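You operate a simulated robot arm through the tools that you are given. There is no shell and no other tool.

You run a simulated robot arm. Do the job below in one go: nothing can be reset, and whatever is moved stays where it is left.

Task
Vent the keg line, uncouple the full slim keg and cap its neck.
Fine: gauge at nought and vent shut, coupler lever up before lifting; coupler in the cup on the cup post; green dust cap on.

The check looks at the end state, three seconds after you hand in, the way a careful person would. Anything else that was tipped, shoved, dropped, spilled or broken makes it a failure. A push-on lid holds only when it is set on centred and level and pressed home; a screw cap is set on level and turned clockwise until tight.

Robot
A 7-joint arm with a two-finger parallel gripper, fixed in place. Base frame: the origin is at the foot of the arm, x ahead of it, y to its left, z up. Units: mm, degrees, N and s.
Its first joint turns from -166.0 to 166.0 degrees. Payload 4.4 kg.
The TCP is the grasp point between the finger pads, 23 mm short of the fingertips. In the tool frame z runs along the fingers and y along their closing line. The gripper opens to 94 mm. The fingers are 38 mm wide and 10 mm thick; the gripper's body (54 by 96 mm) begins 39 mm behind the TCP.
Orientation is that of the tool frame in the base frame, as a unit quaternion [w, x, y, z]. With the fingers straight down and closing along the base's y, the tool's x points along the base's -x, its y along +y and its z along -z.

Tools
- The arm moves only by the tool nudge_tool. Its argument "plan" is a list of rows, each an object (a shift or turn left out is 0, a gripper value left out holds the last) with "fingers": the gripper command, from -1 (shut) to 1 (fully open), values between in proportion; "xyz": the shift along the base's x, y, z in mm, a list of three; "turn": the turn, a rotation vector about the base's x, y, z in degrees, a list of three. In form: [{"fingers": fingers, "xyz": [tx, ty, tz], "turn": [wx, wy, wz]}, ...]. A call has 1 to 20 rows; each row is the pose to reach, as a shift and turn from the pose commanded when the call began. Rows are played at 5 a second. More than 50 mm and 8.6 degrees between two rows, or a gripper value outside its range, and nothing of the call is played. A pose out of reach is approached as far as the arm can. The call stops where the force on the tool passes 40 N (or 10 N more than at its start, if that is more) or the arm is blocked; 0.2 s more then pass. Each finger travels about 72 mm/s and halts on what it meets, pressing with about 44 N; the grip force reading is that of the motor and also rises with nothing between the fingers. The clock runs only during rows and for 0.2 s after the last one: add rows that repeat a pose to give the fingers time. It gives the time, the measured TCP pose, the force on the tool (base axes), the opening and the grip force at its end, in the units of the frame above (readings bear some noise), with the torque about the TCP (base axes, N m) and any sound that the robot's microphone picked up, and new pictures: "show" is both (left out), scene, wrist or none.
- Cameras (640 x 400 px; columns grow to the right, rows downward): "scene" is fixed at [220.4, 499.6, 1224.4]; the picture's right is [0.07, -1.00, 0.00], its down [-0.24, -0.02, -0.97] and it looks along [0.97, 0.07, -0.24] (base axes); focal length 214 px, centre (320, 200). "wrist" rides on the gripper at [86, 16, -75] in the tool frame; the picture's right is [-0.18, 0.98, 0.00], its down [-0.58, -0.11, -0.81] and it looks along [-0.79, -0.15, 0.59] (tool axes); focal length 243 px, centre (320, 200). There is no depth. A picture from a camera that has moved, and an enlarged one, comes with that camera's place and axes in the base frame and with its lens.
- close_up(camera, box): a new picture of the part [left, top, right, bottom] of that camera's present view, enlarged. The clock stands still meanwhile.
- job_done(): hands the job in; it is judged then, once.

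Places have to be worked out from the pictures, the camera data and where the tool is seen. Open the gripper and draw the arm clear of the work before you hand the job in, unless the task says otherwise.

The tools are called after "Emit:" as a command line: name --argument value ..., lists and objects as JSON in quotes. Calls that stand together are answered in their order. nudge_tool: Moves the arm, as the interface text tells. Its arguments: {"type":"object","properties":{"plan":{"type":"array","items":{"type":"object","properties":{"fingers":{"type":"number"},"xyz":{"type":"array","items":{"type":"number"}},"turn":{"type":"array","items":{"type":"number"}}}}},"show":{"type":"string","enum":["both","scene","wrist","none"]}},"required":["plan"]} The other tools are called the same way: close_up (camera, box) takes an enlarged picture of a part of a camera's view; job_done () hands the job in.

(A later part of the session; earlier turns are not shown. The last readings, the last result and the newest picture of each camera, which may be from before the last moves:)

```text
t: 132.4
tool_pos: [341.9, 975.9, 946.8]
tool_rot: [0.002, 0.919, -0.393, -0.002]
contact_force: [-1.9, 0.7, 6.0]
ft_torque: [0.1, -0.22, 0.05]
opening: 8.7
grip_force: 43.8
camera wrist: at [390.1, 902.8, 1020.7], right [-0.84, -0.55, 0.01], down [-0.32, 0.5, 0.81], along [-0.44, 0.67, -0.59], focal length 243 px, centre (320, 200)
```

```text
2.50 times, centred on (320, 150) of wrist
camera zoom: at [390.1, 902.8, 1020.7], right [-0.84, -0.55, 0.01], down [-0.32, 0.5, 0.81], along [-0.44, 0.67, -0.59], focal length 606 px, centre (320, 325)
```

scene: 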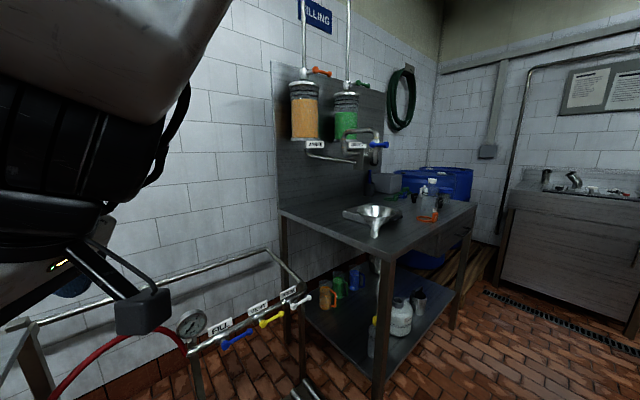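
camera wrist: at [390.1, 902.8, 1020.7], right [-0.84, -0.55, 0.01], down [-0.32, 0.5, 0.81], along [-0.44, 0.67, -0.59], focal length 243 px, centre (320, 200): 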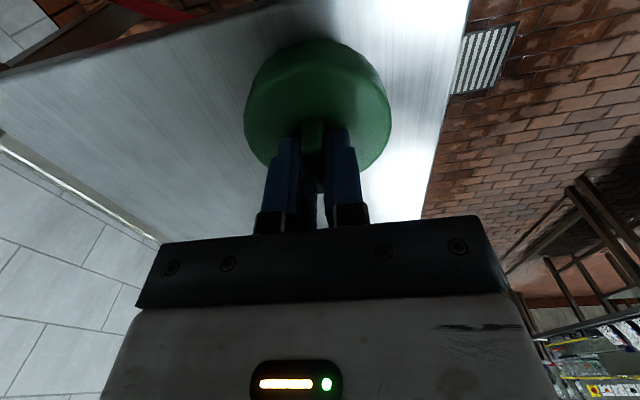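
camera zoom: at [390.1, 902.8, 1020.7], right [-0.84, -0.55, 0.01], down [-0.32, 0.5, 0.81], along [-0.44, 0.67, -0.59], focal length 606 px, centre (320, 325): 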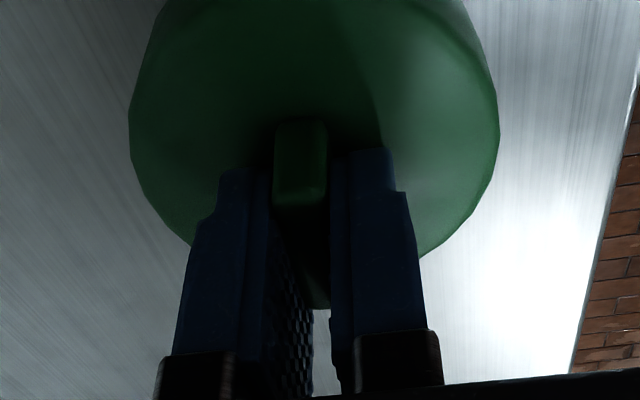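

The tab is gripped (8.7 mm). I'll lift it straight up off the shelf.

Emit:
nudge_tool --plan '[{"xyz": [0, 0, 5]}, {"xyz": [0, 0, 15]}, {"xyz": [0, 0, 30]}, {"xyz": [0, 0, 50]}, {"xyz": [0, 0, 75]}, {"xyz": [0, 0, 100]}, {"xyz": [0, 0, 100]}]'

Emit:
close_up --camera "wrist" --box '[200, 20, 440, 220]'

Emit:
close_up --camera "scene" --box '[0, 240, 300, 400]'

```text
t: 134.0
tool_pos: [340.1, 976.7, 1045.9]
tool_rot: [0.003, 0.919, -0.393, -0.003]
contact_force: [0.3, 0.1, -0.7]
ft_torque: [0.01, 0.0, -0.01]
opening: 8.6
grip_force: 44.5
camera wrist: at [389.5, 902.7, 1121.1], right [-0.84, -0.55, 0.01], down [-0.32, 0.5, 0.81], along [-0.44, 0.67, -0.59], focal length 243 px, centre (320, 200)
```

scene: 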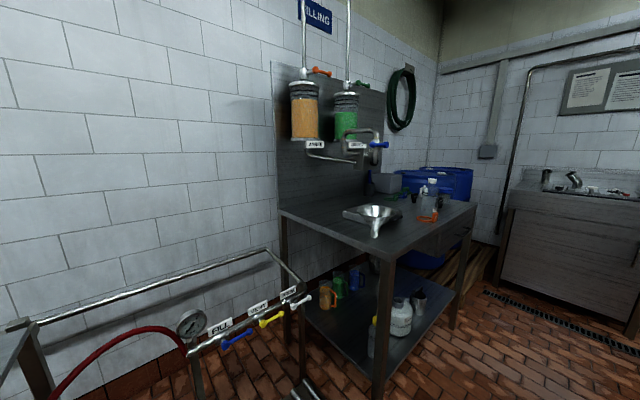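
wrist: 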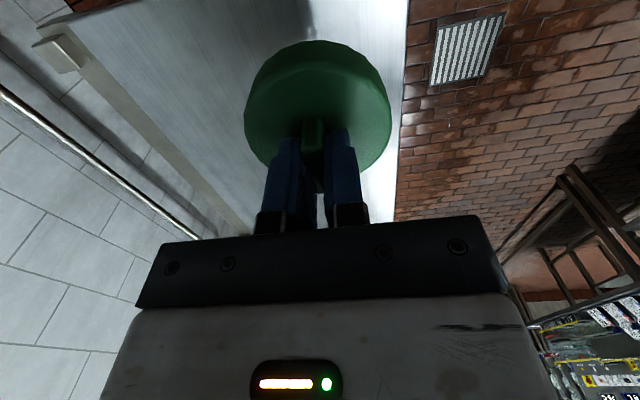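

```text
2.00 times, centred on (320, 120) of wrist
camera zoom: at [389.5, 902.7, 1121.1], right [-0.84, -0.55, 0.01], down [-0.32, 0.5, 0.81], along [-0.44, 0.67, -0.59], focal length 485 px, centre (320, 360)
```

zoom: 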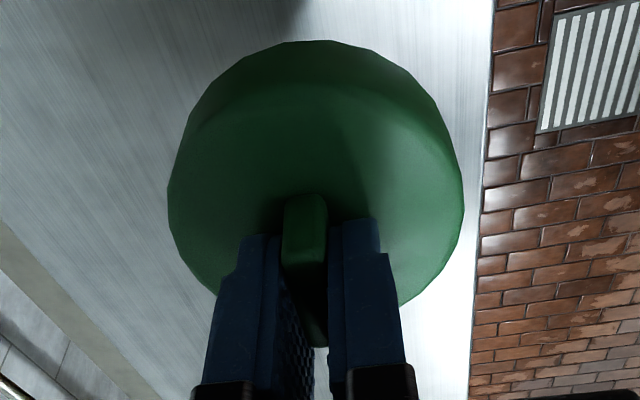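

```text
2.13 times, centred on (150, 320) of scene
camera zoom: at [220.4, 499.6, 1224.4], right [0.07, -1.0, 0.0], down [-0.24, -0.02, -0.97], along [0.97, 0.07, -0.24], focal length 458 px, centre (683, -56)
```

zoom: 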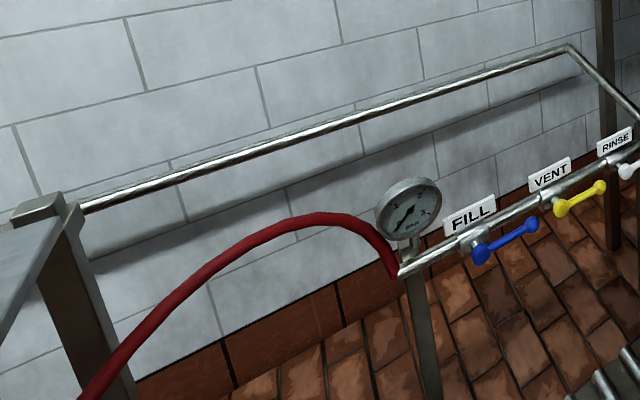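

The cap is held level and clear of the shelf. The hose now arches up behind the keg at around (564, 964, 810), so I'll move above the neck at a safe height first and check clearance.

Emit:
nudge_tool --plan '[{"xyz": [30, -20, 0]}, {"xyz": [62, -42, 0]}, {"xyz": [98, -62, 0]}, {"xyz": [134, -76, 0]}, {"xyz": [170, -84, 0]}, {"xyz": [204, -88, 0]}, {"xyz": [226, -90, 0]}, {"xyz": [226, -90, 0]}]'

Emit:
close_up --camera "scene" --box '[0, 200, 300, 400]'

Emit:
close_up --camera "wrist" --box '[60, 0, 380, 200]'

```text
t: 135.8
tool_pos: [567.1, 886.2, 1044.1]
tool_rot: [0.004, 0.919, -0.393, -0.003]
contact_force: [0.1, 0.3, 0.4]
ft_torque: [-0.01, 0.02, 0.06]
opening: 8.9
grip_force: 44.0
camera wrist: at [615.1, 812.3, 1118.7], right [-0.84, -0.55, 0.01], down [-0.32, 0.5, 0.81], along [-0.44, 0.67, -0.59], focal length 243 px, centre (320, 200)
```

scene: 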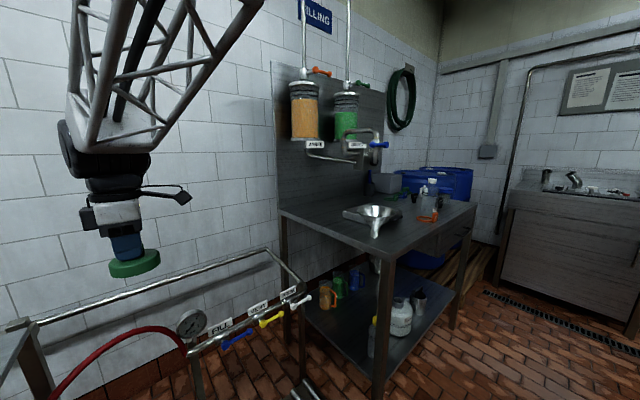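
wrist: 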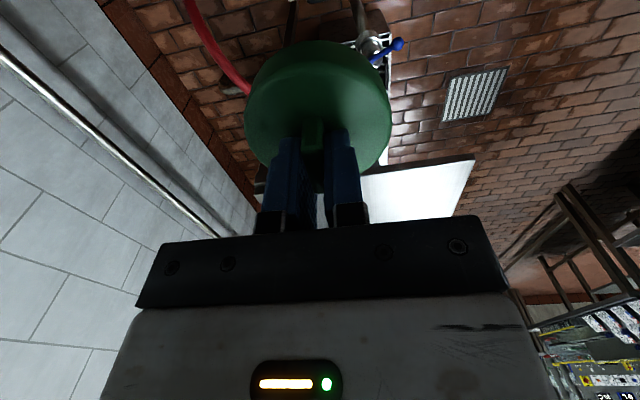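

```text
2.00 times, centred on (150, 300) of scene
camera zoom: at [220.4, 499.6, 1224.4], right [0.07, -1.0, 0.0], down [-0.24, -0.02, -0.97], along [0.97, 0.07, -0.24], focal length 429 px, centre (660, 0)
```

zoom: 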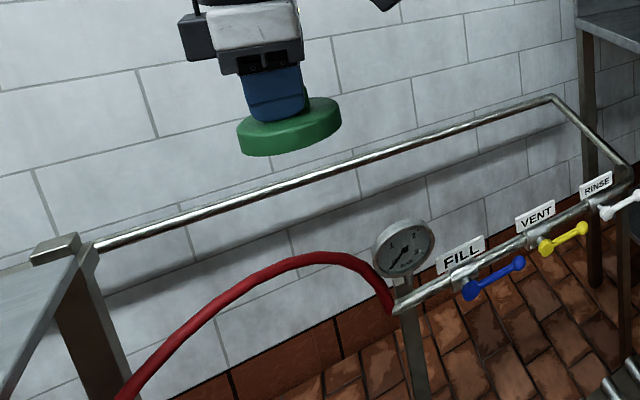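

```text
2.00 times, centred on (220, 100) of wrist
camera zoom: at [615.1, 812.3, 1118.7], right [-0.84, -0.55, 0.01], down [-0.32, 0.5, 0.81], along [-0.44, 0.67, -0.59], focal length 485 px, centre (520, 400)
```

zoom: 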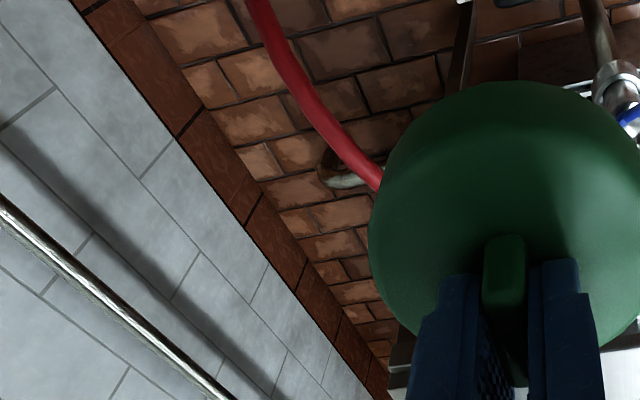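

The hose midpoint works out at about (597, 1025, 784), well over 100 mm behind the neck, so there's clearance. Next I'll drop beside the keg to get accurate bearings on the neck.

Emit:
nudge_tool --plan '[{"xyz": [-15, -10, -35]}, {"xyz": [-30, -20, -70]}, {"xyz": [-45, -30, -105]}, {"xyz": [-60, -40, -140]}, {"xyz": [-75, -50, -175]}, {"xyz": [-88, -58, -210]}, {"xyz": [-95, -62, -250]}, {"xyz": [-100, -65, -290]}, {"xyz": [-100, -65, -330]}, {"xyz": [-100, -65, -330]}]'

Emit:
close_up --camera "wrist" --box '[120, 0, 280, 110]'

```text
t: 138.0
tool_pos: [467.6, 823.6, 715.9]
tool_rot: [0.004, 0.92, -0.393, -0.002]
contact_force: [0.1, 0.3, -0.2]
ft_torque: [-0.05, 0.0, 0.0]
opening: 8.9
grip_force: 43.6
camera wrist: at [516.0, 749.1, 790.8], right [-0.84, -0.55, 0.01], down [-0.32, 0.5, 0.81], along [-0.44, 0.67, -0.59], focal length 243 px, centre (320, 200)
```

scene: 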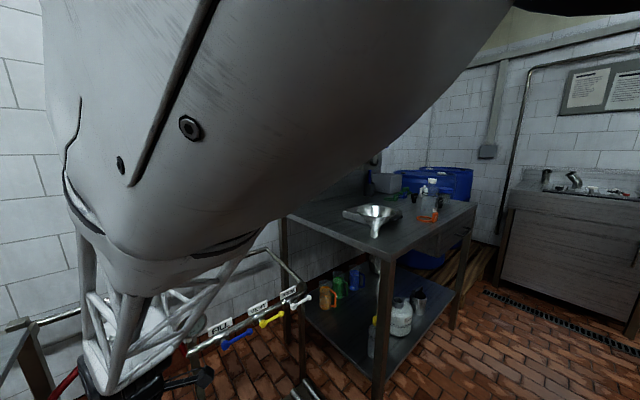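
wrist: 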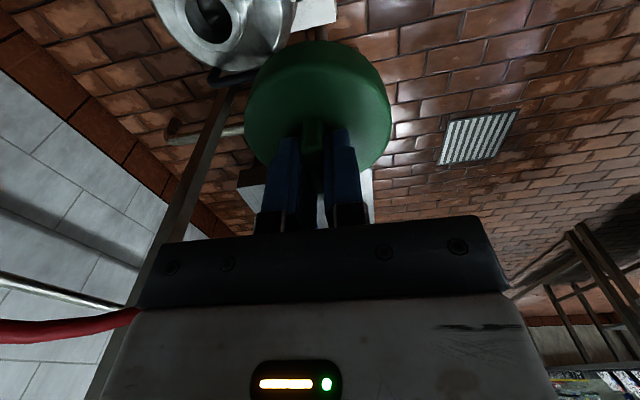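

```text
3.64 times, centred on (200, 55) of wrist
camera zoom: at [516.0, 749.1, 790.8], right [-0.84, -0.55, 0.01], down [-0.32, 0.5, 0.81], along [-0.44, 0.67, -0.59], focal length 882 px, centre (756, 727)
```

zoom: 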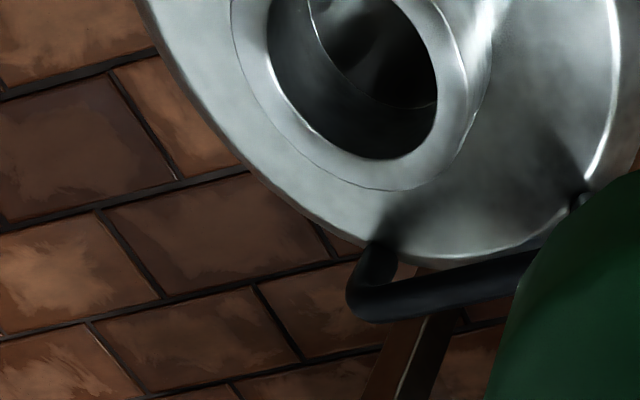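

The neck is cut off at the top of the frame. I'll step back to bring it fully into view.

Emit:
nudge_tool --plan '[{"xyz": [3, -26, 0]}, {"xyz": [6, -52, 0]}, {"xyz": [8, -78, 0]}, {"xyz": [8, -78, 0]}, {"xyz": [8, -78, 0]}]' --show "wrist"

Emit:
close_up --camera "wrist" --box '[120, 20, 280, 140]'

```text
t: 139.2
tool_pos: [475.5, 743.2, 716.0]
tool_rot: [0.004, 0.919, -0.393, -0.002]
contact_force: [0.9, 0.6, -0.8]
ft_torque: [0.0, 0.02, 0.0]
opening: 8.7
grip_force: 44.0
camera wrist: at [523.1, 670.3, 790.2], right [-0.84, -0.55, 0.01], down [-0.32, 0.5, 0.81], along [-0.44, 0.67, -0.59], focal length 243 px, centre (320, 200)
```

wrist: 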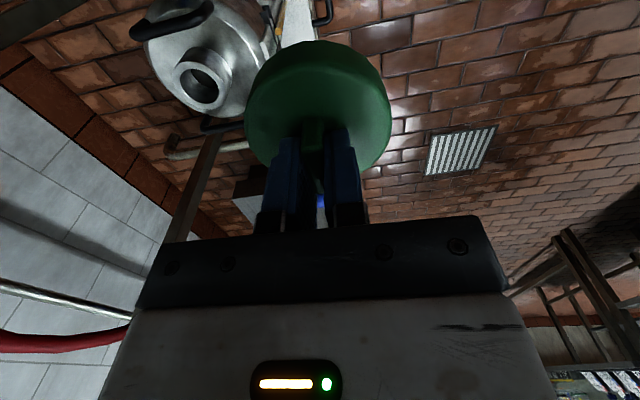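

```text
3.33 times, centred on (200, 80) of wrist
camera zoom: at [523.1, 670.3, 790.2], right [-0.84, -0.55, 0.01], down [-0.32, 0.5, 0.81], along [-0.44, 0.67, -0.59], focal length 809 px, centre (720, 600)
```

zoom: 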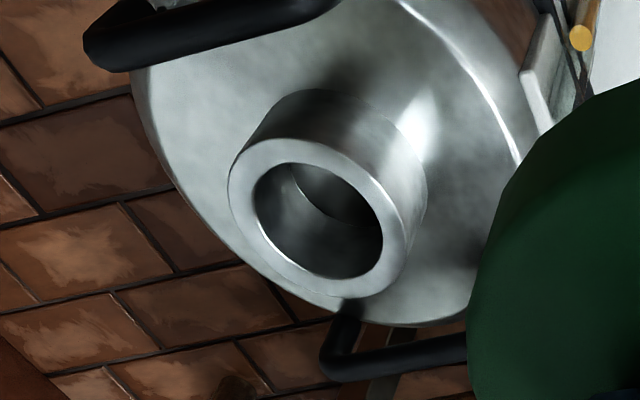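

The neck rim reads about (560, 889, 488) from both views. I'll get one more measurement from nearer to tighten it.

Emit:
nudge_tool --plan '[{"xyz": [2, 19, -25]}, {"xyz": [4, 38, -50]}, {"xyz": [5, 57, -76]}, {"xyz": [5, 57, -76]}, {"xyz": [5, 57, -76]}]' --show "wrist"

Emit:
close_up --camera "wrist" --box '[110, 10, 270, 130]'

Emit:
close_up --camera "wrist" --box '[230, 20, 410, 160]'

```text
t: 140.4
tool_pos: [481.6, 799.0, 640.2]
tool_rot: [0.004, 0.92, -0.392, -0.003]
contact_force: [0.2, -0.7, -0.5]
ft_torque: [-0.02, 0.01, 0.05]
opening: 8.8
grip_force: 43.8
camera wrist: at [529.4, 726.6, 715.0], right [-0.84, -0.55, 0.01], down [-0.32, 0.5, 0.81], along [-0.44, 0.67, -0.59], focal length 243 px, centre (320, 200)
```

wrist: 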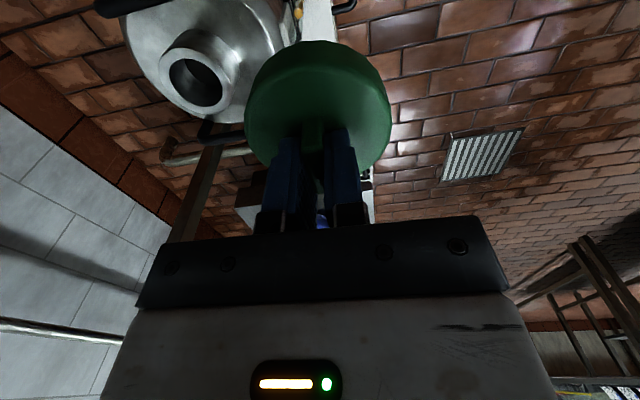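

```text
3.33 times, centred on (190, 70) of wrist
camera zoom: at [529.4, 726.6, 715.0], right [-0.84, -0.55, 0.01], down [-0.32, 0.5, 0.81], along [-0.44, 0.67, -0.59], focal length 809 px, centre (753, 633)
```

zoom: 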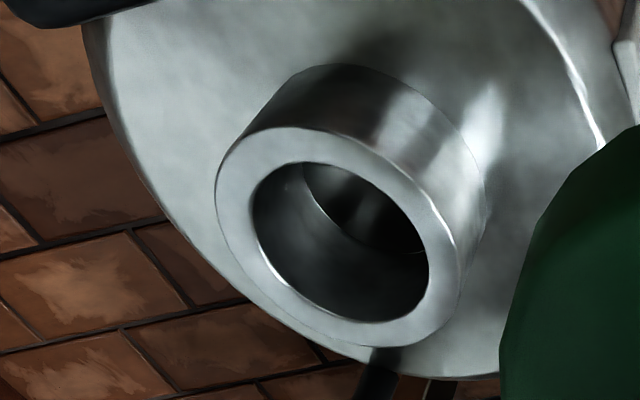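

```text
2.86 times, centred on (320, 90) of wrist
camera zoom: at [529.4, 726.6, 715.0], right [-0.84, -0.55, 0.01], down [-0.32, 0.5, 0.81], along [-0.44, 0.67, -0.59], focal length 693 px, centre (320, 514)
```

zoom: 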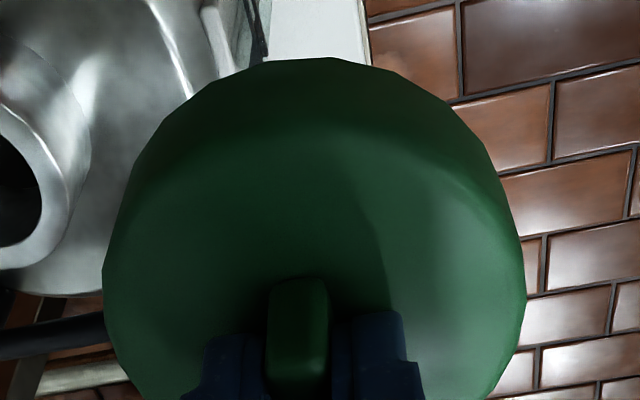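

Three views agree on the neck centre (560.1, 889.1, ~488), and the cap is centred under the tool to within about 1 mm. I'll move over the neck and lower to just above it.

Emit:
nudge_tool --plan '[{"xyz": [20, 22, 0]}, {"xyz": [40, 45, 0]}, {"xyz": [60, 68, 0]}, {"xyz": [78.7, 89.4, 0]}, {"xyz": [78.7, 89.4, -30]}, {"xyz": [78.7, 89.4, -60]}, {"xyz": [78.7, 89.4, -85]}, {"xyz": [78.7, 89.4, -85]}, {"xyz": [78.7, 89.4, -85]}]'

Emit:
close_up --camera "wrist" --box '[180, 0, 460, 180]'

```text
t: 142.4
tool_pos: [561.7, 890.9, 556.1]
tool_rot: [0.003, 0.919, -0.393, -0.003]
contact_force: [-0.6, -0.5, 0.0]
ft_torque: [0.03, -0.03, -0.02]
opening: 9.0
grip_force: 44.0
camera wrist: at [608.4, 817.1, 630.4], right [-0.84, -0.55, 0.01], down [-0.32, 0.5, 0.81], along [-0.44, 0.67, -0.59], focal length 243 px, centre (320, 200)
```

scene: 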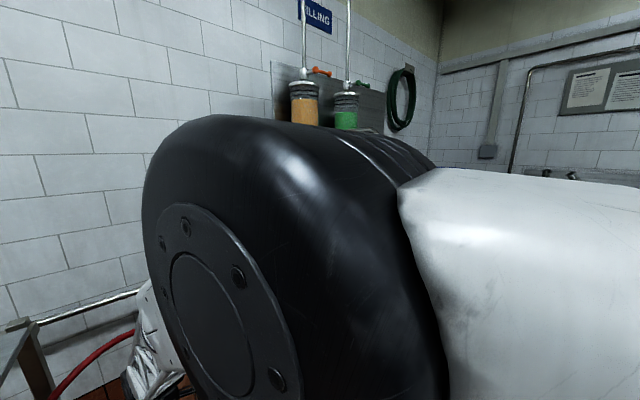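
wrist: 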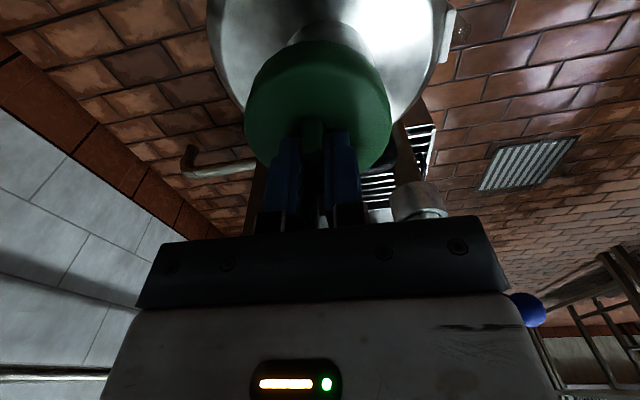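

```text
2.22 times, centred on (320, 90) of wrist
camera zoom: at [608.4, 817.1, 630.4], right [-0.84, -0.55, 0.01], down [-0.32, 0.5, 0.81], along [-0.44, 0.67, -0.59], focal length 539 px, centre (320, 444)
```

zoom: 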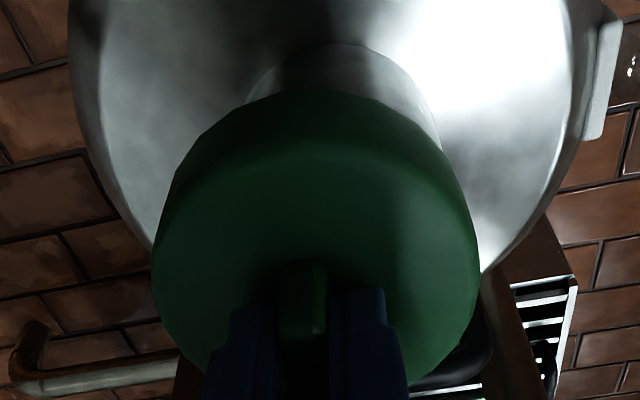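

From here the keg collar shows up off-centre to the right of the cap, by about 9 mm. A head-on symmetry check is more reliable than triangulation, so I'll shift by (−7.3, −4.8) and look again.

Emit:
nudge_tool --plan '[{"xyz": [-3.6, -2.4, 5]}, {"xyz": [-7.3, -4.8, 5]}, {"xyz": [-7.3, -4.8, 5]}, {"xyz": [-7.3, -4.8, 5]}]' --show "wrist"

Emit:
close_up --camera "wrist" --box '[200, 0, 440, 150]'

```text
t: 143.4
tool_pos: [553.5, 885.8, 561.1]
tool_rot: [0.004, 0.919, -0.393, -0.002]
contact_force: [0.0, -0.7, 0.6]
ft_torque: [0.02, 0.0, 0.02]
opening: 8.6
grip_force: 44.3
camera wrist: at [601.1, 811.8, 635.4], right [-0.84, -0.55, 0.01], down [-0.32, 0.5, 0.81], along [-0.44, 0.67, -0.59], focal length 243 px, centre (320, 200)
```

wrist: 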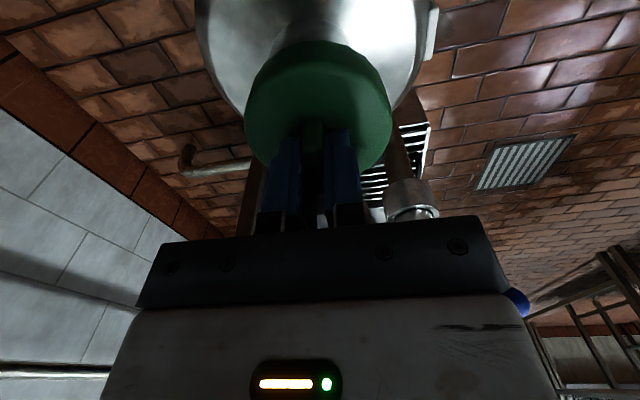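

```text
2.67 times, centred on (320, 75) of wrist
camera zoom: at [601.1, 811.8, 635.4], right [-0.84, -0.55, 0.01], down [-0.32, 0.5, 0.81], along [-0.44, 0.67, -0.59], focal length 647 px, centre (320, 533)
```

zoom: 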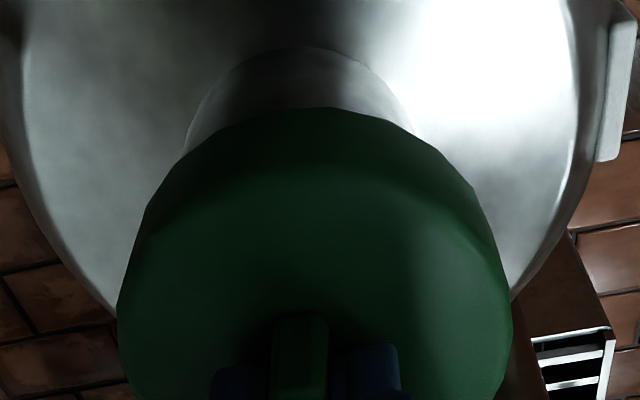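

Now it's slightly the other way, by about 2 mm. I'll correct that, raise a little, and yaw 90° so I can make the same symmetry check along the other axis.

Emit:
nudge_tool --plan '[{"xyz": [1.7, 1.1, 20]}, {"xyz": [1.7, 1.1, 20], "turn": [0, 0, -8.4]}, {"xyz": [1.7, 1.1, 20], "turn": [0, 0, -16.8]}, {"xyz": [1.7, 1.1, 20], "turn": [0, 0, -25.2]}, {"xyz": [1.7, 1.1, 20], "turn": [0, 0, -33.6]}, {"xyz": [1.7, 1.1, 20], "turn": [0, 0, -42]}, {"xyz": [1.7, 1.1, 20], "turn": [0, 0, -50.4]}, {"xyz": [1.7, 1.1, 20], "turn": [0, 0, -58.8]}, {"xyz": [1.7, 1.1, 20], "turn": [0, 0, -67.2]}, {"xyz": [1.7, 1.1, 20], "turn": [0, 0, -75.6]}, {"xyz": [1.7, 1.1, 20], "turn": [0, 0, -84]}, {"xyz": [1.7, 1.1, 20], "turn": [0, 0, -90]}, {"xyz": [1.7, 1.1, 0], "turn": [0, 0, -90]}, {"xyz": [1.7, 1.1, 0], "turn": [0, 0, -90]}]' --show "wrist"

Emit:
close_up --camera "wrist" --box '[200, 0, 440, 150]'

```text
t: 146.4
tool_pos: [556.3, 886.6, 558.7]
tool_rot: [-0.002, -0.373, 0.928, 0.004]
contact_force: [0.2, -0.3, -0.3]
ft_torque: [-0.01, 0.01, 0.02]
opening: 8.7
grip_force: 44.1
camera wrist: at [480.9, 838.2, 634.0], right [-0.55, 0.84, 0.01], down [0.5, 0.32, 0.81], along [0.67, 0.44, -0.59], focal length 243 px, centre (320, 200)
```

wrist: 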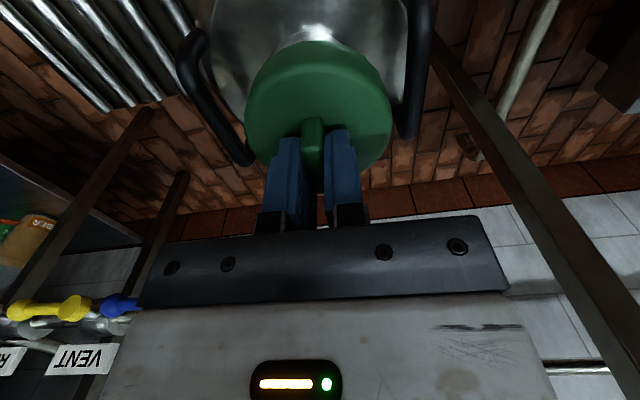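

```text
2.67 times, centred on (320, 75) of wrist
camera zoom: at [480.9, 838.2, 634.0], right [-0.55, 0.84, 0.01], down [0.5, 0.32, 0.81], along [0.67, 0.44, -0.59], focal length 647 px, centre (320, 533)
```

zoom: 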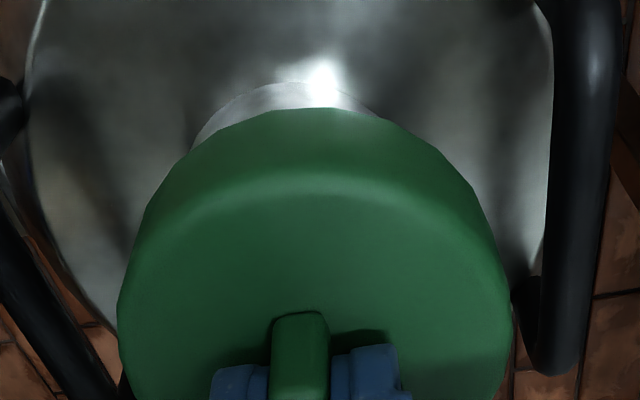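

In this view the collar sits about 7 mm left. I'll correct by (3.9, −5.9), which also suggests the rim is nearer z≈502, and recheck.

Emit:
nudge_tool --plan '[{"xyz": [0, 0, 8]}, {"xyz": [2, -3, 8]}, {"xyz": [3.9, -5.9, 8]}, {"xyz": [3.9, -5.9, 8]}, {"xyz": [3.9, -5.9, 8]}]' --show "wrist"

Emit:
close_up --camera "wrist" --box '[180, 0, 460, 130]'

```text
t: 147.6
tool_pos: [560.2, 881.1, 568.4]
tool_rot: [-0.001, -0.373, 0.928, 0.004]
contact_force: [0.1, 0.4, -0.6]
ft_torque: [-0.01, -0.03, -0.03]
opening: 9.0
grip_force: 43.8
camera wrist: at [484.9, 831.6, 642.5], right [-0.55, 0.84, 0.01], down [0.5, 0.32, 0.81], along [0.67, 0.44, -0.59], focal length 243 px, centre (320, 200)
```

wrist: 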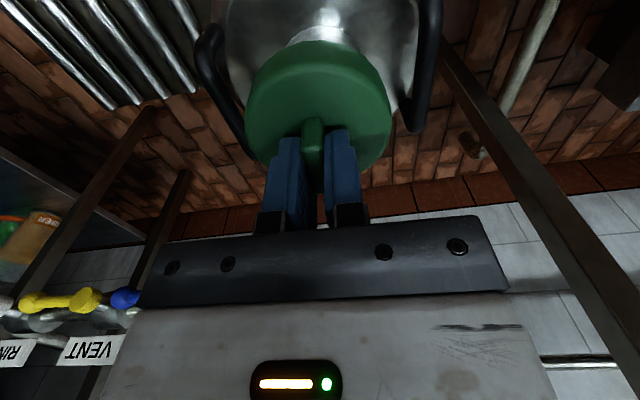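

```text
2.29 times, centred on (320, 65) of wrist
camera zoom: at [484.9, 831.6, 642.5], right [-0.55, 0.84, 0.01], down [0.5, 0.32, 0.81], along [0.67, 0.44, -0.59], focal length 555 px, centre (320, 509)
```

zoom: 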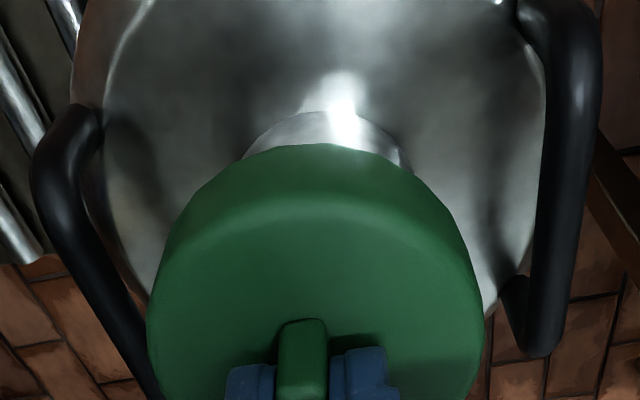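

Edge readings at this range are noisy to about 3 mm. I'll raise up and step back so the open rim itself appears centred above the cap, which gives a much cleaner lateral reading.

Emit:
nudge_tool --plan '[{"xyz": [0, 0, 40]}, {"xyz": [-6, -4, 80]}, {"xyz": [-14, -9, 120]}, {"xyz": [-22, -15, 160]}, {"xyz": [-32, -21, 200]}, {"xyz": [-42, -28, 232]}, {"xyz": [-42, -28, 232]}, {"xyz": [-42, -28, 232]}]' --show "wrist"

Emit:
close_up --camera "wrist" --box '[260, 0, 380, 80]'

```text
t: 149.4
tool_pos: [515.9, 852.0, 801.2]
tool_rot: [-0.002, -0.373, 0.928, 0.004]
contact_force: [0.5, 0.1, 0.6]
ft_torque: [0.0, 0.02, -0.02]
opening: 8.7
grip_force: 44.5
camera wrist: at [441.9, 802.9, 875.3], right [-0.55, 0.84, 0.01], down [0.5, 0.32, 0.81], along [0.67, 0.44, -0.59], focal length 243 px, centre (320, 200)
```

wrist: 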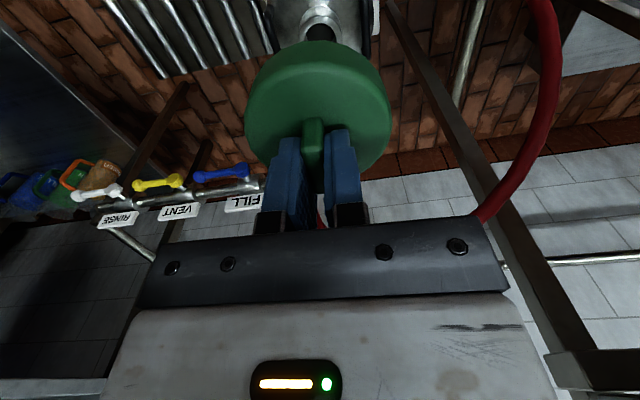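

```text
5.00 times, centred on (320, 40) of wrist
camera zoom: at [441.9, 802.9, 875.3], right [-0.55, 0.84, 0.01], down [0.5, 0.32, 0.81], along [0.67, 0.44, -0.59], focal length 1213 px, centre (320, 1000)
```

zoom: 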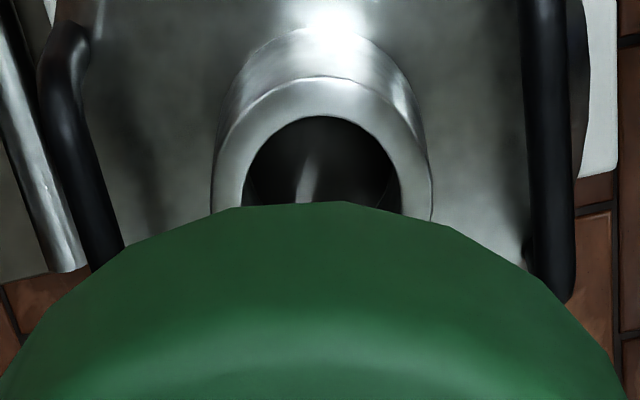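

This is a crisp view: the rim is 3.5 mm right of the tool line here. Now the same measurement from the perpendicular direction.

Emit:
nudge_tool --plan '[{"xyz": [6, -1, 0], "turn": [0, 0, 8.4]}, {"xyz": [12, -2, 0], "turn": [0, 0, 16.8]}, {"xyz": [18, -3, 0], "turn": [0, 0, 25.2]}, {"xyz": [24, -4, 0], "turn": [0, 0, 33.6]}, {"xyz": [30, -5, 0], "turn": [0, 0, 42]}, {"xyz": [36, -6, 0], "turn": [0, 0, 50.4]}, {"xyz": [42, -8, 0], "turn": [0, 0, 58.8]}, {"xyz": [48, -9, 0], "turn": [0, 0, 67.2]}, {"xyz": [54, -10, 0], "turn": [0, 0, 75.6]}, {"xyz": [60, -11, 0], "turn": [0, 0, 84]}, {"xyz": [67, -12.5, 0], "turn": [0, 0, 90]}, {"xyz": [67, -12.5, 0], "turn": [0, 0, 90]}, {"xyz": [67, -12.5, 0], "turn": [0, 0, 90]}]' --show "wrist"

Emit:
close_up --camera "wrist" --box '[260, 0, 380, 80]'

```text
t: 152.2
tool_pos: [585.5, 839.4, 800.2]
tool_rot: [0.004, 0.92, -0.392, -0.001]
contact_force: [0.3, 0.3, -0.4]
ft_torque: [0.0, -0.03, 0.0]
opening: 8.6
grip_force: 44.7
camera wrist: at [631.8, 765.8, 874.9], right [-0.84, -0.55, 0.01], down [-0.32, 0.5, 0.81], along [-0.45, 0.67, -0.59], focal length 243 px, centre (320, 200)
```

wrist: 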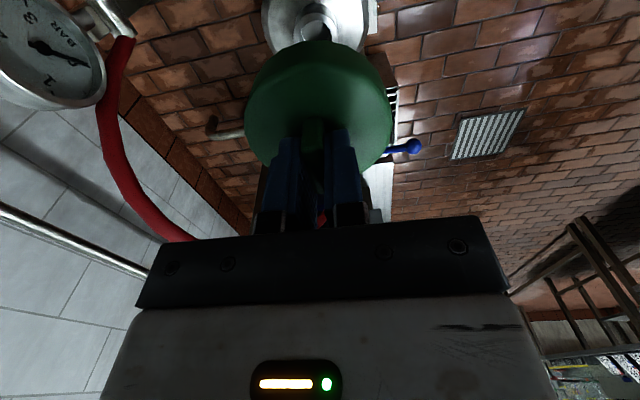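

```text
5.00 times, centred on (320, 40) of wrist
camera zoom: at [631.8, 765.8, 874.9], right [-0.84, -0.55, 0.01], down [-0.32, 0.5, 0.81], along [-0.45, 0.67, -0.59], focal length 1213 px, centre (320, 1000)
```

zoom: 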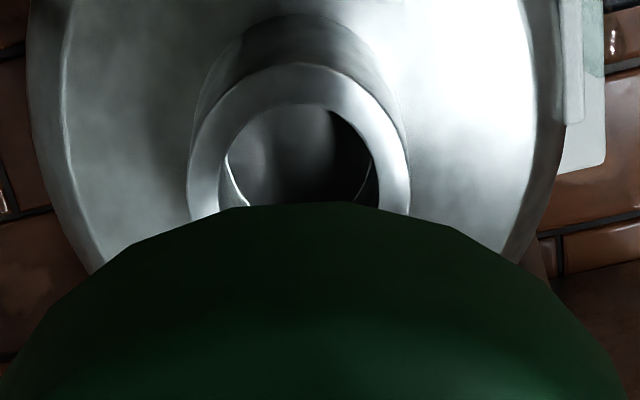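

Combining both perpendicular readings, the neck centre is (557.7, 883.7). I'll move over it and lower, checking symmetry once more on the way.

Emit:
nudge_tool --plan '[{"xyz": [-13, 22, 0]}, {"xyz": [-25.9, 44.7, 0]}, {"xyz": [-25.9, 44.7, -40]}, {"xyz": [-25.9, 44.7, -80]}, {"xyz": [-25.9, 44.7, -120]}, {"xyz": [-25.9, 44.7, -160]}, {"xyz": [-25.9, 44.7, -200]}, {"xyz": [-25.9, 44.7, -235]}, {"xyz": [-25.9, 44.7, -235]}, {"xyz": [-25.9, 44.7, -235]}]' --show "wrist"

Emit:
close_up --camera "wrist" --box '[180, 0, 460, 130]'

```text
t: 154.4
tool_pos: [556.7, 885.6, 566.0]
tool_rot: [0.004, 0.919, -0.394, -0.002]
contact_force: [0.0, 0.2, -0.7]
ft_torque: [0.03, -0.01, 0.01]
opening: 8.9
grip_force: 44.7
camera wrist: at [604.4, 812.4, 639.5], right [-0.84, -0.55, 0.01], down [-0.32, 0.5, 0.81], along [-0.44, 0.67, -0.59], focal length 243 px, centre (320, 200)
```

wrist: 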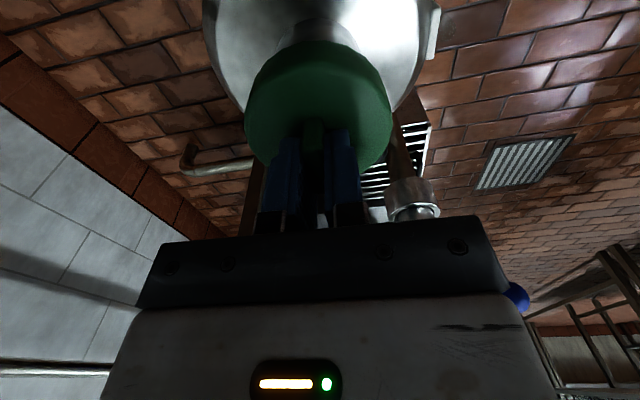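

```text
2.29 times, centred on (320, 65) of wrist
camera zoom: at [604.4, 812.4, 639.5], right [-0.84, -0.55, 0.01], down [-0.32, 0.5, 0.81], along [-0.44, 0.67, -0.59], focal length 555 px, centre (320, 509)
```

zoom: 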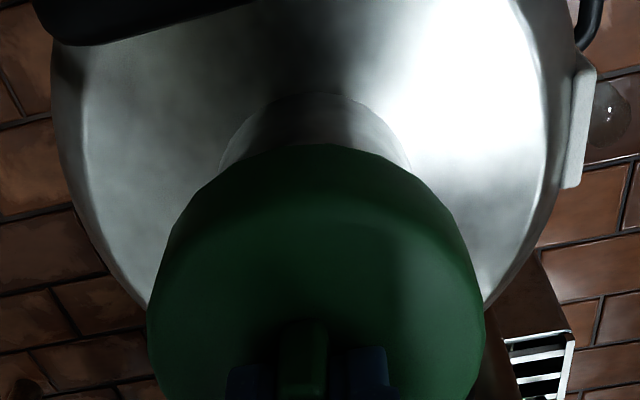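

The collar is now symmetric about the cap. I'll lower slowly and feel for contact.

Emit:
nudge_tool --plan '[{"xyz": [0, 0, -4]}, {"xyz": [0, 0, -8]}, {"xyz": [0, 0, -12]}, {"xyz": [0, 0, -16]}, {"xyz": [0, 0, -20]}, {"xyz": [0, 0, -20]}]' --show "none"

```text
t: 155.8
tool_pos: [557.9, 884.4, 545.5]
tool_rot: [0.004, 0.92, -0.393, -0.002]
contact_force: [-1.7, -1.4, 12.3]
ft_torque: [0.3, 0.01, 0.02]
opening: 8.7
grip_force: 44.0
```

Contact at 12 N, with the reaction about 24 mm toward +y, so the neck is off toward +y relative to the cap. I'll lift slightly, shift +1.5 mm in y and retry.

Emit:
nudge_tool --plan '[{"xyz": [0, 0, 3]}, {"xyz": [0, 1.5, 3]}, {"xyz": [0, 1.5, 1]}, {"xyz": [0, 1.5, -1]}, {"xyz": [0, 1.5, -1]}]' --show "none"

```text
t: 157.0
tool_pos: [558.0, 885.9, 545.0]
tool_rot: [0.002, 0.92, -0.393, -0.001]
contact_force: [-0.2, -3.4, 27.5]
ft_torque: [0.41, 0.6, 0.1]
opening: 8.9
grip_force: 44.5
```

The reaction centroid moved to (−22, +15) mm, so I'll lift, shift toward it by (−1.5, +1) and retest.

Emit:
nudge_tool --plan '[{"xyz": [0, 0, 3]}, {"xyz": [-1.5, 1, 3]}, {"xyz": [-1.5, 1, 1.5]}, {"xyz": [-1.5, 1, 0.3]}, {"xyz": [-1.5, 1, 0.3]}]' --show "wrist"

Emit:
close_up --camera "wrist" --box '[180, 0, 460, 130]'

```text
t: 158.2
tool_pos: [557.1, 886.8, 544.8]
tool_rot: [0.003, 0.919, -0.393, -0.002]
contact_force: [-1.1, -3.1, 25.1]
ft_torque: [0.37, 0.59, 0.06]
opening: 9.0
grip_force: 44.1
camera wrist: at [604.2, 813.6, 620.1], right [-0.84, -0.55, 0.01], down [-0.32, 0.5, 0.81], along [-0.44, 0.67, -0.59], focal length 243 px, centre (320, 200)
```

wrist: 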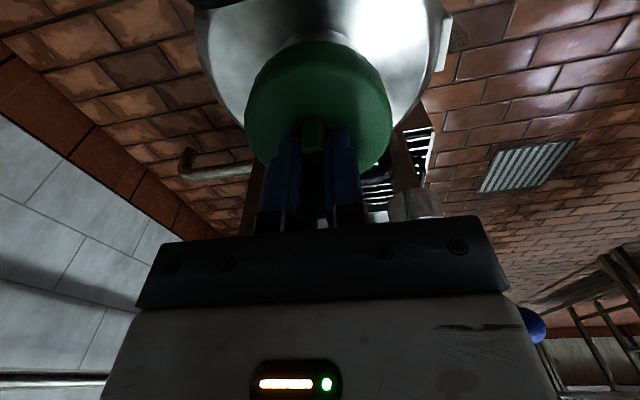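

```text
2.29 times, centred on (320, 65) of wrist
camera zoom: at [604.2, 813.6, 620.1], right [-0.84, -0.55, 0.01], down [-0.32, 0.5, 0.81], along [-0.44, 0.67, -0.59], focal length 555 px, centre (320, 509)
```

zoom: 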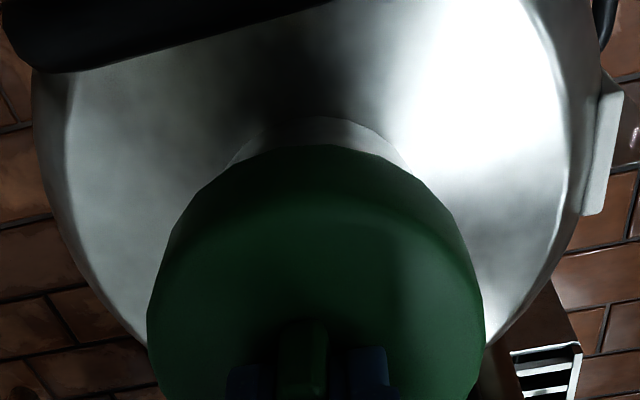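

Shifting isn't changing the contact much, so it may be the start of the push-fit with a slight tilt. I'll lift, correct the small tool tilt (about 0.5°), return to the measured centre (557.7, 883.7) and touch down again.

Emit:
nudge_tool --plan '[{"xyz": [0, 0, 4]}, {"xyz": [1.5, -2.5, 6], "turn": [0.33, -0.39, 0]}, {"xyz": [1.5, -2.5, 6], "turn": [0.33, -0.39, 0]}, {"xyz": [1.5, -2.5, 3], "turn": [0.33, -0.39, 0]}, {"xyz": [1.5, -2.5, 1], "turn": [0.33, -0.39, 0]}, {"xyz": [1.5, -2.5, 0], "turn": [0.33, -0.39, 0]}, {"xyz": [1.5, -2.5, 0], "turn": [0.33, -0.39, 0]}]' --show "none"

```text
t: 159.8
tool_pos: [558.4, 885.6, 545.8]
tool_rot: [-0.003, 0.919, -0.393, 0.0]
contact_force: [1.0, -1.3, 21.4]
ft_torque: [0.12, 0.49, 0.08]
opening: 8.7
grip_force: 44.2
```

The contact point follows the tilt, so the cap is bearing flat on the rim. I'll level it by balancing the torque and press a bit harder.

Emit:
nudge_tool --plan '[{"xyz": [0, 0, 1], "turn": [0, 0, 0]}, {"xyz": [0, 0, 1], "turn": [0.08, 0.36, 0]}, {"xyz": [0, 0, 0], "turn": [0.08, 0.36, 0]}, {"xyz": [0, 0, -0.5], "turn": [0.08, 0.36, 0]}, {"xyz": [0, 0, -0.5], "turn": [0.08, 0.36, 0]}]' --show "none"

```text
t: 161.0
tool_pos: [558.3, 885.6, 545.4]
tool_rot: [-0.001, 0.92, -0.393, -0.003]
contact_force: [6.7, 4.9, 36.5]
ft_torque: [0.39, 0.58, -0.08]
opening: 8.8
grip_force: 44.0
```

The sideways push of (+6.7, +4.9) N with contact about 25 mm on the −x side looks like an inner lip catching the bore edge, so the cap should go a bit toward +x. I'll lift and try (+1.5, −0.5).

Emit:
nudge_tool --plan '[{"xyz": [0, 0, 4]}, {"xyz": [1.5, -0.5, 4]}, {"xyz": [1.5, -0.5, 2]}, {"xyz": [1.5, -0.5, 0.7]}, {"xyz": [1.5, -0.5, 0.7]}]' --show "none"

```text
t: 162.2
tool_pos: [559.4, 883.9, 546.8]
tool_rot: [0.0, 0.92, -0.393, -0.004]
contact_force: [4.4, 2.0, 21.1]
ft_torque: [0.17, 0.3, 0.03]
opening: 8.6
grip_force: 44.2
```

Same sign but weaker. Another step in +x.

Emit:
nudge_tool --plan '[{"xyz": [0, 0, 3]}, {"xyz": [2, 0.3, 3]}, {"xyz": [2, 0.3, 1]}, {"xyz": [2, 0.3, 0]}, {"xyz": [2, 0.3, 0]}]' --show "none"

```text
t: 163.4
tool_pos: [560.6, 884.7, 545.6]
tool_rot: [0.0, 0.919, -0.394, -0.003]
contact_force: [-2.9, -1.3, 20.5]
ft_torque: [0.14, 0.7, 0.08]
opening: 8.7
grip_force: 43.9
```

The contact stays about 25 mm on the −x side regardless, so the cap may be sitting slightly tilted in my grip. I'll test by rotating 0.8° about y.

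Emit:
nudge_tool --plan '[{"xyz": [0, 0, 3]}, {"xyz": [-2, 0, 3], "turn": [0.2, 0.8, 0]}, {"xyz": [-2, 0, 3], "turn": [0.2, 0.8, 0]}, {"xyz": [-2, 0, 1], "turn": [0.2, 0.8, 0]}, {"xyz": [-2, 0, 0], "turn": [0.2, 0.8, 0]}, {"xyz": [-2, 0, 0], "turn": [0.2, 0.8, 0]}]' --show "wrist"

Emit:
close_up --camera "wrist" --box '[180, 0, 460, 180]'

```text
t: 164.8
tool_pos: [559.6, 884.1, 545.1]
tool_rot: [0.001, 0.92, -0.393, -0.009]
contact_force: [-1.3, 0.0, 6.9]
ft_torque: [0.04, 0.23, -0.05]
opening: 8.7
grip_force: 44.0
camera wrist: at [608.1, 809.8, 618.3], right [-0.84, -0.55, 0.01], down [-0.31, 0.49, 0.82], along [-0.45, 0.68, -0.58], focal length 243 px, centre (320, 200)
```

wrist: 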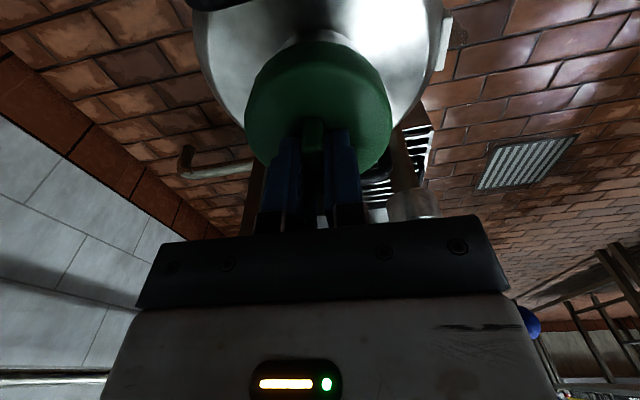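

```text
2.22 times, centred on (320, 90) of wrist
camera zoom: at [608.1, 809.8, 618.3], right [-0.84, -0.55, 0.01], down [-0.31, 0.49, 0.82], along [-0.45, 0.68, -0.58], focal length 539 px, centre (320, 444)
```

zoom: 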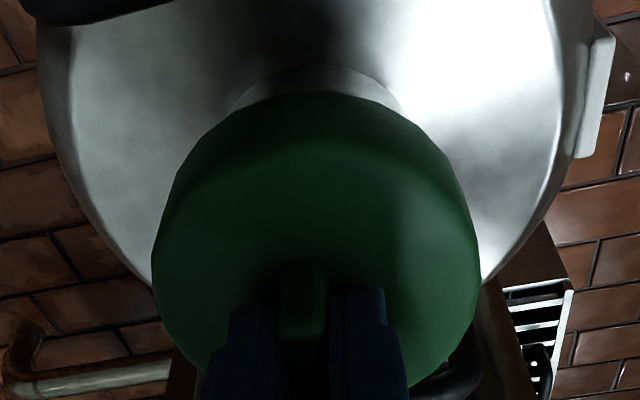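

The contact stays on −x at a radius of about 25–30 mm, which fits the outer skirt catching the rim (neck radius ≈31 mm), so the cap should go toward −x. I'll restore level and try (555.5, 884.2).

Emit:
nudge_tool --plan '[{"xyz": [0, 0, 3]}, {"xyz": [-2, 0.4, 3], "turn": [-0.2, -0.8, 0]}, {"xyz": [-3.7, 0.7, 3], "turn": [-0.2, -0.8, 0]}, {"xyz": [-3.7, 0.7, 1.5], "turn": [-0.2, -0.8, 0]}, {"xyz": [-3.7, 0.7, 0.3], "turn": [-0.2, -0.8, 0]}, {"xyz": [-3.7, 0.7, 0.3], "turn": [-0.2, -0.8, 0]}]' --show "none"

```text
t: 166.2
tool_pos: [555.3, 883.5, 545.8]
tool_rot: [-0.001, 0.92, -0.393, -0.002]
contact_force: [-2.0, -1.8, 10.5]
ft_torque: [0.28, -0.07, 0.01]
opening: 9.0
grip_force: 43.8
```

Fitting all the contact directions suggests the neck centre is nearer (555.7, 887). I'll test there.

Emit:
nudge_tool --plan '[{"xyz": [0, 0, 3]}, {"xyz": [0.3, 2.8, 3]}, {"xyz": [0.3, 2.8, 1.5]}, {"xyz": [0.3, 2.8, 0.5]}, {"xyz": [0.3, 2.8, 0.5]}]' --show "none"

```text
t: 167.4
tool_pos: [556.3, 887.0, 545.0]
tool_rot: [0.001, 0.92, -0.393, -0.002]
contact_force: [0.7, -2.3, 0.3]
ft_torque: [-0.13, -0.04, 0.01]
opening: 8.6
grip_force: 43.8
```

Vertical force is gone at the same height, so the skirt appears to be starting over the rim. I'll continue down carefully.

Emit:
nudge_tool --plan '[{"xyz": [0, 0, -1]}, {"xyz": [0, 0, -2]}, {"xyz": [0, 0, -3]}, {"xyz": [0, 0, -3]}]' --show "none"

```text
t: 168.4
tool_pos: [556.8, 887.2, 541.5]
tool_rot: [0.001, 0.919, -0.394, -0.003]
contact_force: [-1.0, -3.6, 0.6]
ft_torque: [-0.17, 0.01, 0.03]
opening: 9.0
grip_force: 44.2
```

It's sliding on. A −3.6 N side load in y suggests easing back slightly, so I'll shift −0.8 mm and continue down.

Emit:
nudge_tool --plan '[{"xyz": [0, -0.8, 0]}, {"xyz": [0, -0.8, -1.5]}, {"xyz": [0, -0.8, -3]}, {"xyz": [0, -0.8, -4.5]}, {"xyz": [0, -0.8, -4.5]}]' --show "none"

```text
t: 169.6
tool_pos: [555.2, 885.8, 536.9]
tool_rot: [0.001, 0.919, -0.393, -0.003]
contact_force: [0.4, 0.3, 0.3]
ft_torque: [-0.01, -0.02, 0.0]
opening: 8.8
grip_force: 44.5
```

Free and centred now. I'll continue down until it seats.

Emit:
nudge_tool --plan '[{"xyz": [0, 0, -2]}, {"xyz": [0, 0, -4]}, {"xyz": [0, 0, -6]}, {"xyz": [0, 0, -6]}]' --show "wrist"

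Emit:
close_up --camera "wrist" --box '[180, 0, 460, 180]'

```text
t: 170.6
tool_pos: [555.4, 885.9, 530.7]
tool_rot: [0.0, 0.919, -0.393, -0.002]
contact_force: [0.5, -0.4, -0.1]
ft_torque: [0.01, 0.0, 0.04]
opening: 8.9
grip_force: 44.2
camera wrist: at [603.5, 812.1, 605.1], right [-0.84, -0.55, 0.0], down [-0.32, 0.49, 0.81], along [-0.44, 0.68, -0.59], focal length 243 px, centre (320, 200)
```

wrist: 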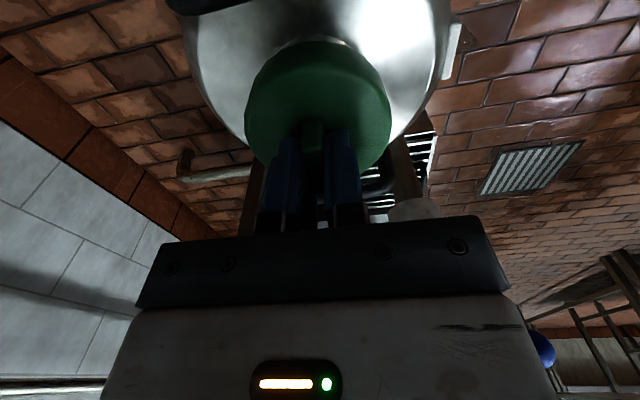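

```text
2.22 times, centred on (320, 90) of wrist
camera zoom: at [603.5, 812.1, 605.1], right [-0.84, -0.55, 0.0], down [-0.32, 0.49, 0.81], along [-0.44, 0.68, -0.59], focal length 539 px, centre (320, 444)
```

zoom: 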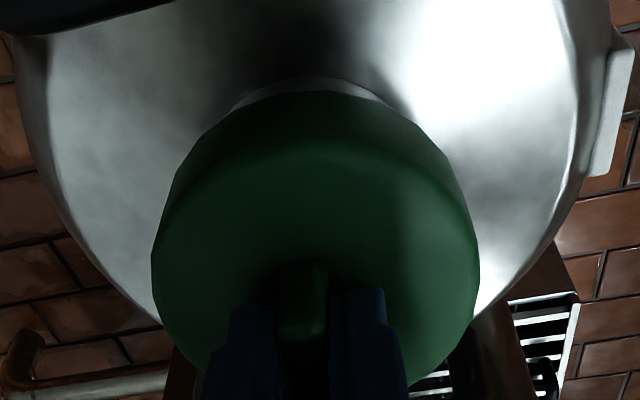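

The cap is now about 14 mm down over the neck with the collar symmetric around it. I'll continue until it bottoms out.

Emit:
nudge_tool --plan '[{"xyz": [0, 0, -1.5]}, {"xyz": [0, 0, -3]}, {"xyz": [0, 0, -4.5]}, {"xyz": [0, 0, -6]}, {"xyz": [0, 0, -6]}]' --show "none"

```text
t: 171.7
tool_pos: [556.5, 887.5, 528.9]
tool_rot: [-0.002, 0.919, -0.393, -0.003]
contact_force: [-7.8, -8.5, 10.5]
ft_torque: [-0.44, -0.06, -0.11]
opening: 8.5
grip_force: 44.2
stopped in row 5: the force on the tool passed its limit at 41 N (the readings are from after the stop); the commanded pose is now the measured one
```

It bottomed out with 41 N around z≈528. I'll relieve the side load and press straight down again to confirm it's home.

Emit:
nudge_tool --plan '[{"xyz": [-0.7, -0.9, 0]}, {"xyz": [-0.7, -0.9, 0]}, {"xyz": [-0.7, -0.9, -0.6]}, {"xyz": [-0.7, -0.9, -1.2]}, {"xyz": [-0.7, -0.9, -1.8]}, {"xyz": [-0.7, -0.9, -1.8]}]' --show "wrist"

Emit:
close_up --camera "wrist" --box '[180, 0, 460, 180]'

```text
t: 173.1
tool_pos: [555.5, 888.0, 528.7]
tool_rot: [-0.002, 0.92, -0.393, -0.002]
contact_force: [-8.9, -8.7, 10.6]
ft_torque: [-0.51, -0.04, -0.11]
opening: 8.9
grip_force: 43.9
stopped in row 6: the force on the tool passed its limit at 41 N (the readings are from after the stop); the commanded pose is now the measured one
camera wrist: at [603.5, 813.6, 603.0], right [-0.84, -0.55, 0.0], down [-0.32, 0.49, 0.81], along [-0.44, 0.68, -0.59], focal length 243 px, centre (320, 200)
```

wrist: 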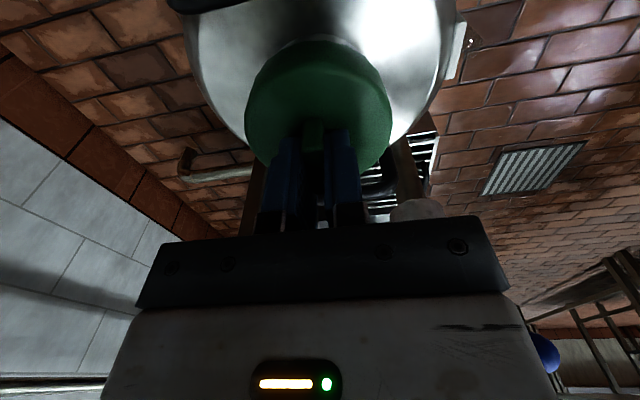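

```text
2.22 times, centred on (320, 90) of wrist
camera zoom: at [603.5, 813.6, 603.0], right [-0.84, -0.55, 0.0], down [-0.32, 0.49, 0.81], along [-0.44, 0.68, -0.59], focal length 539 px, centre (320, 444)
```

zoom: 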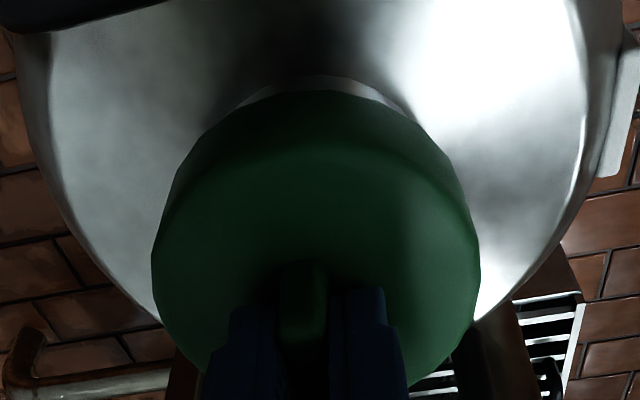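

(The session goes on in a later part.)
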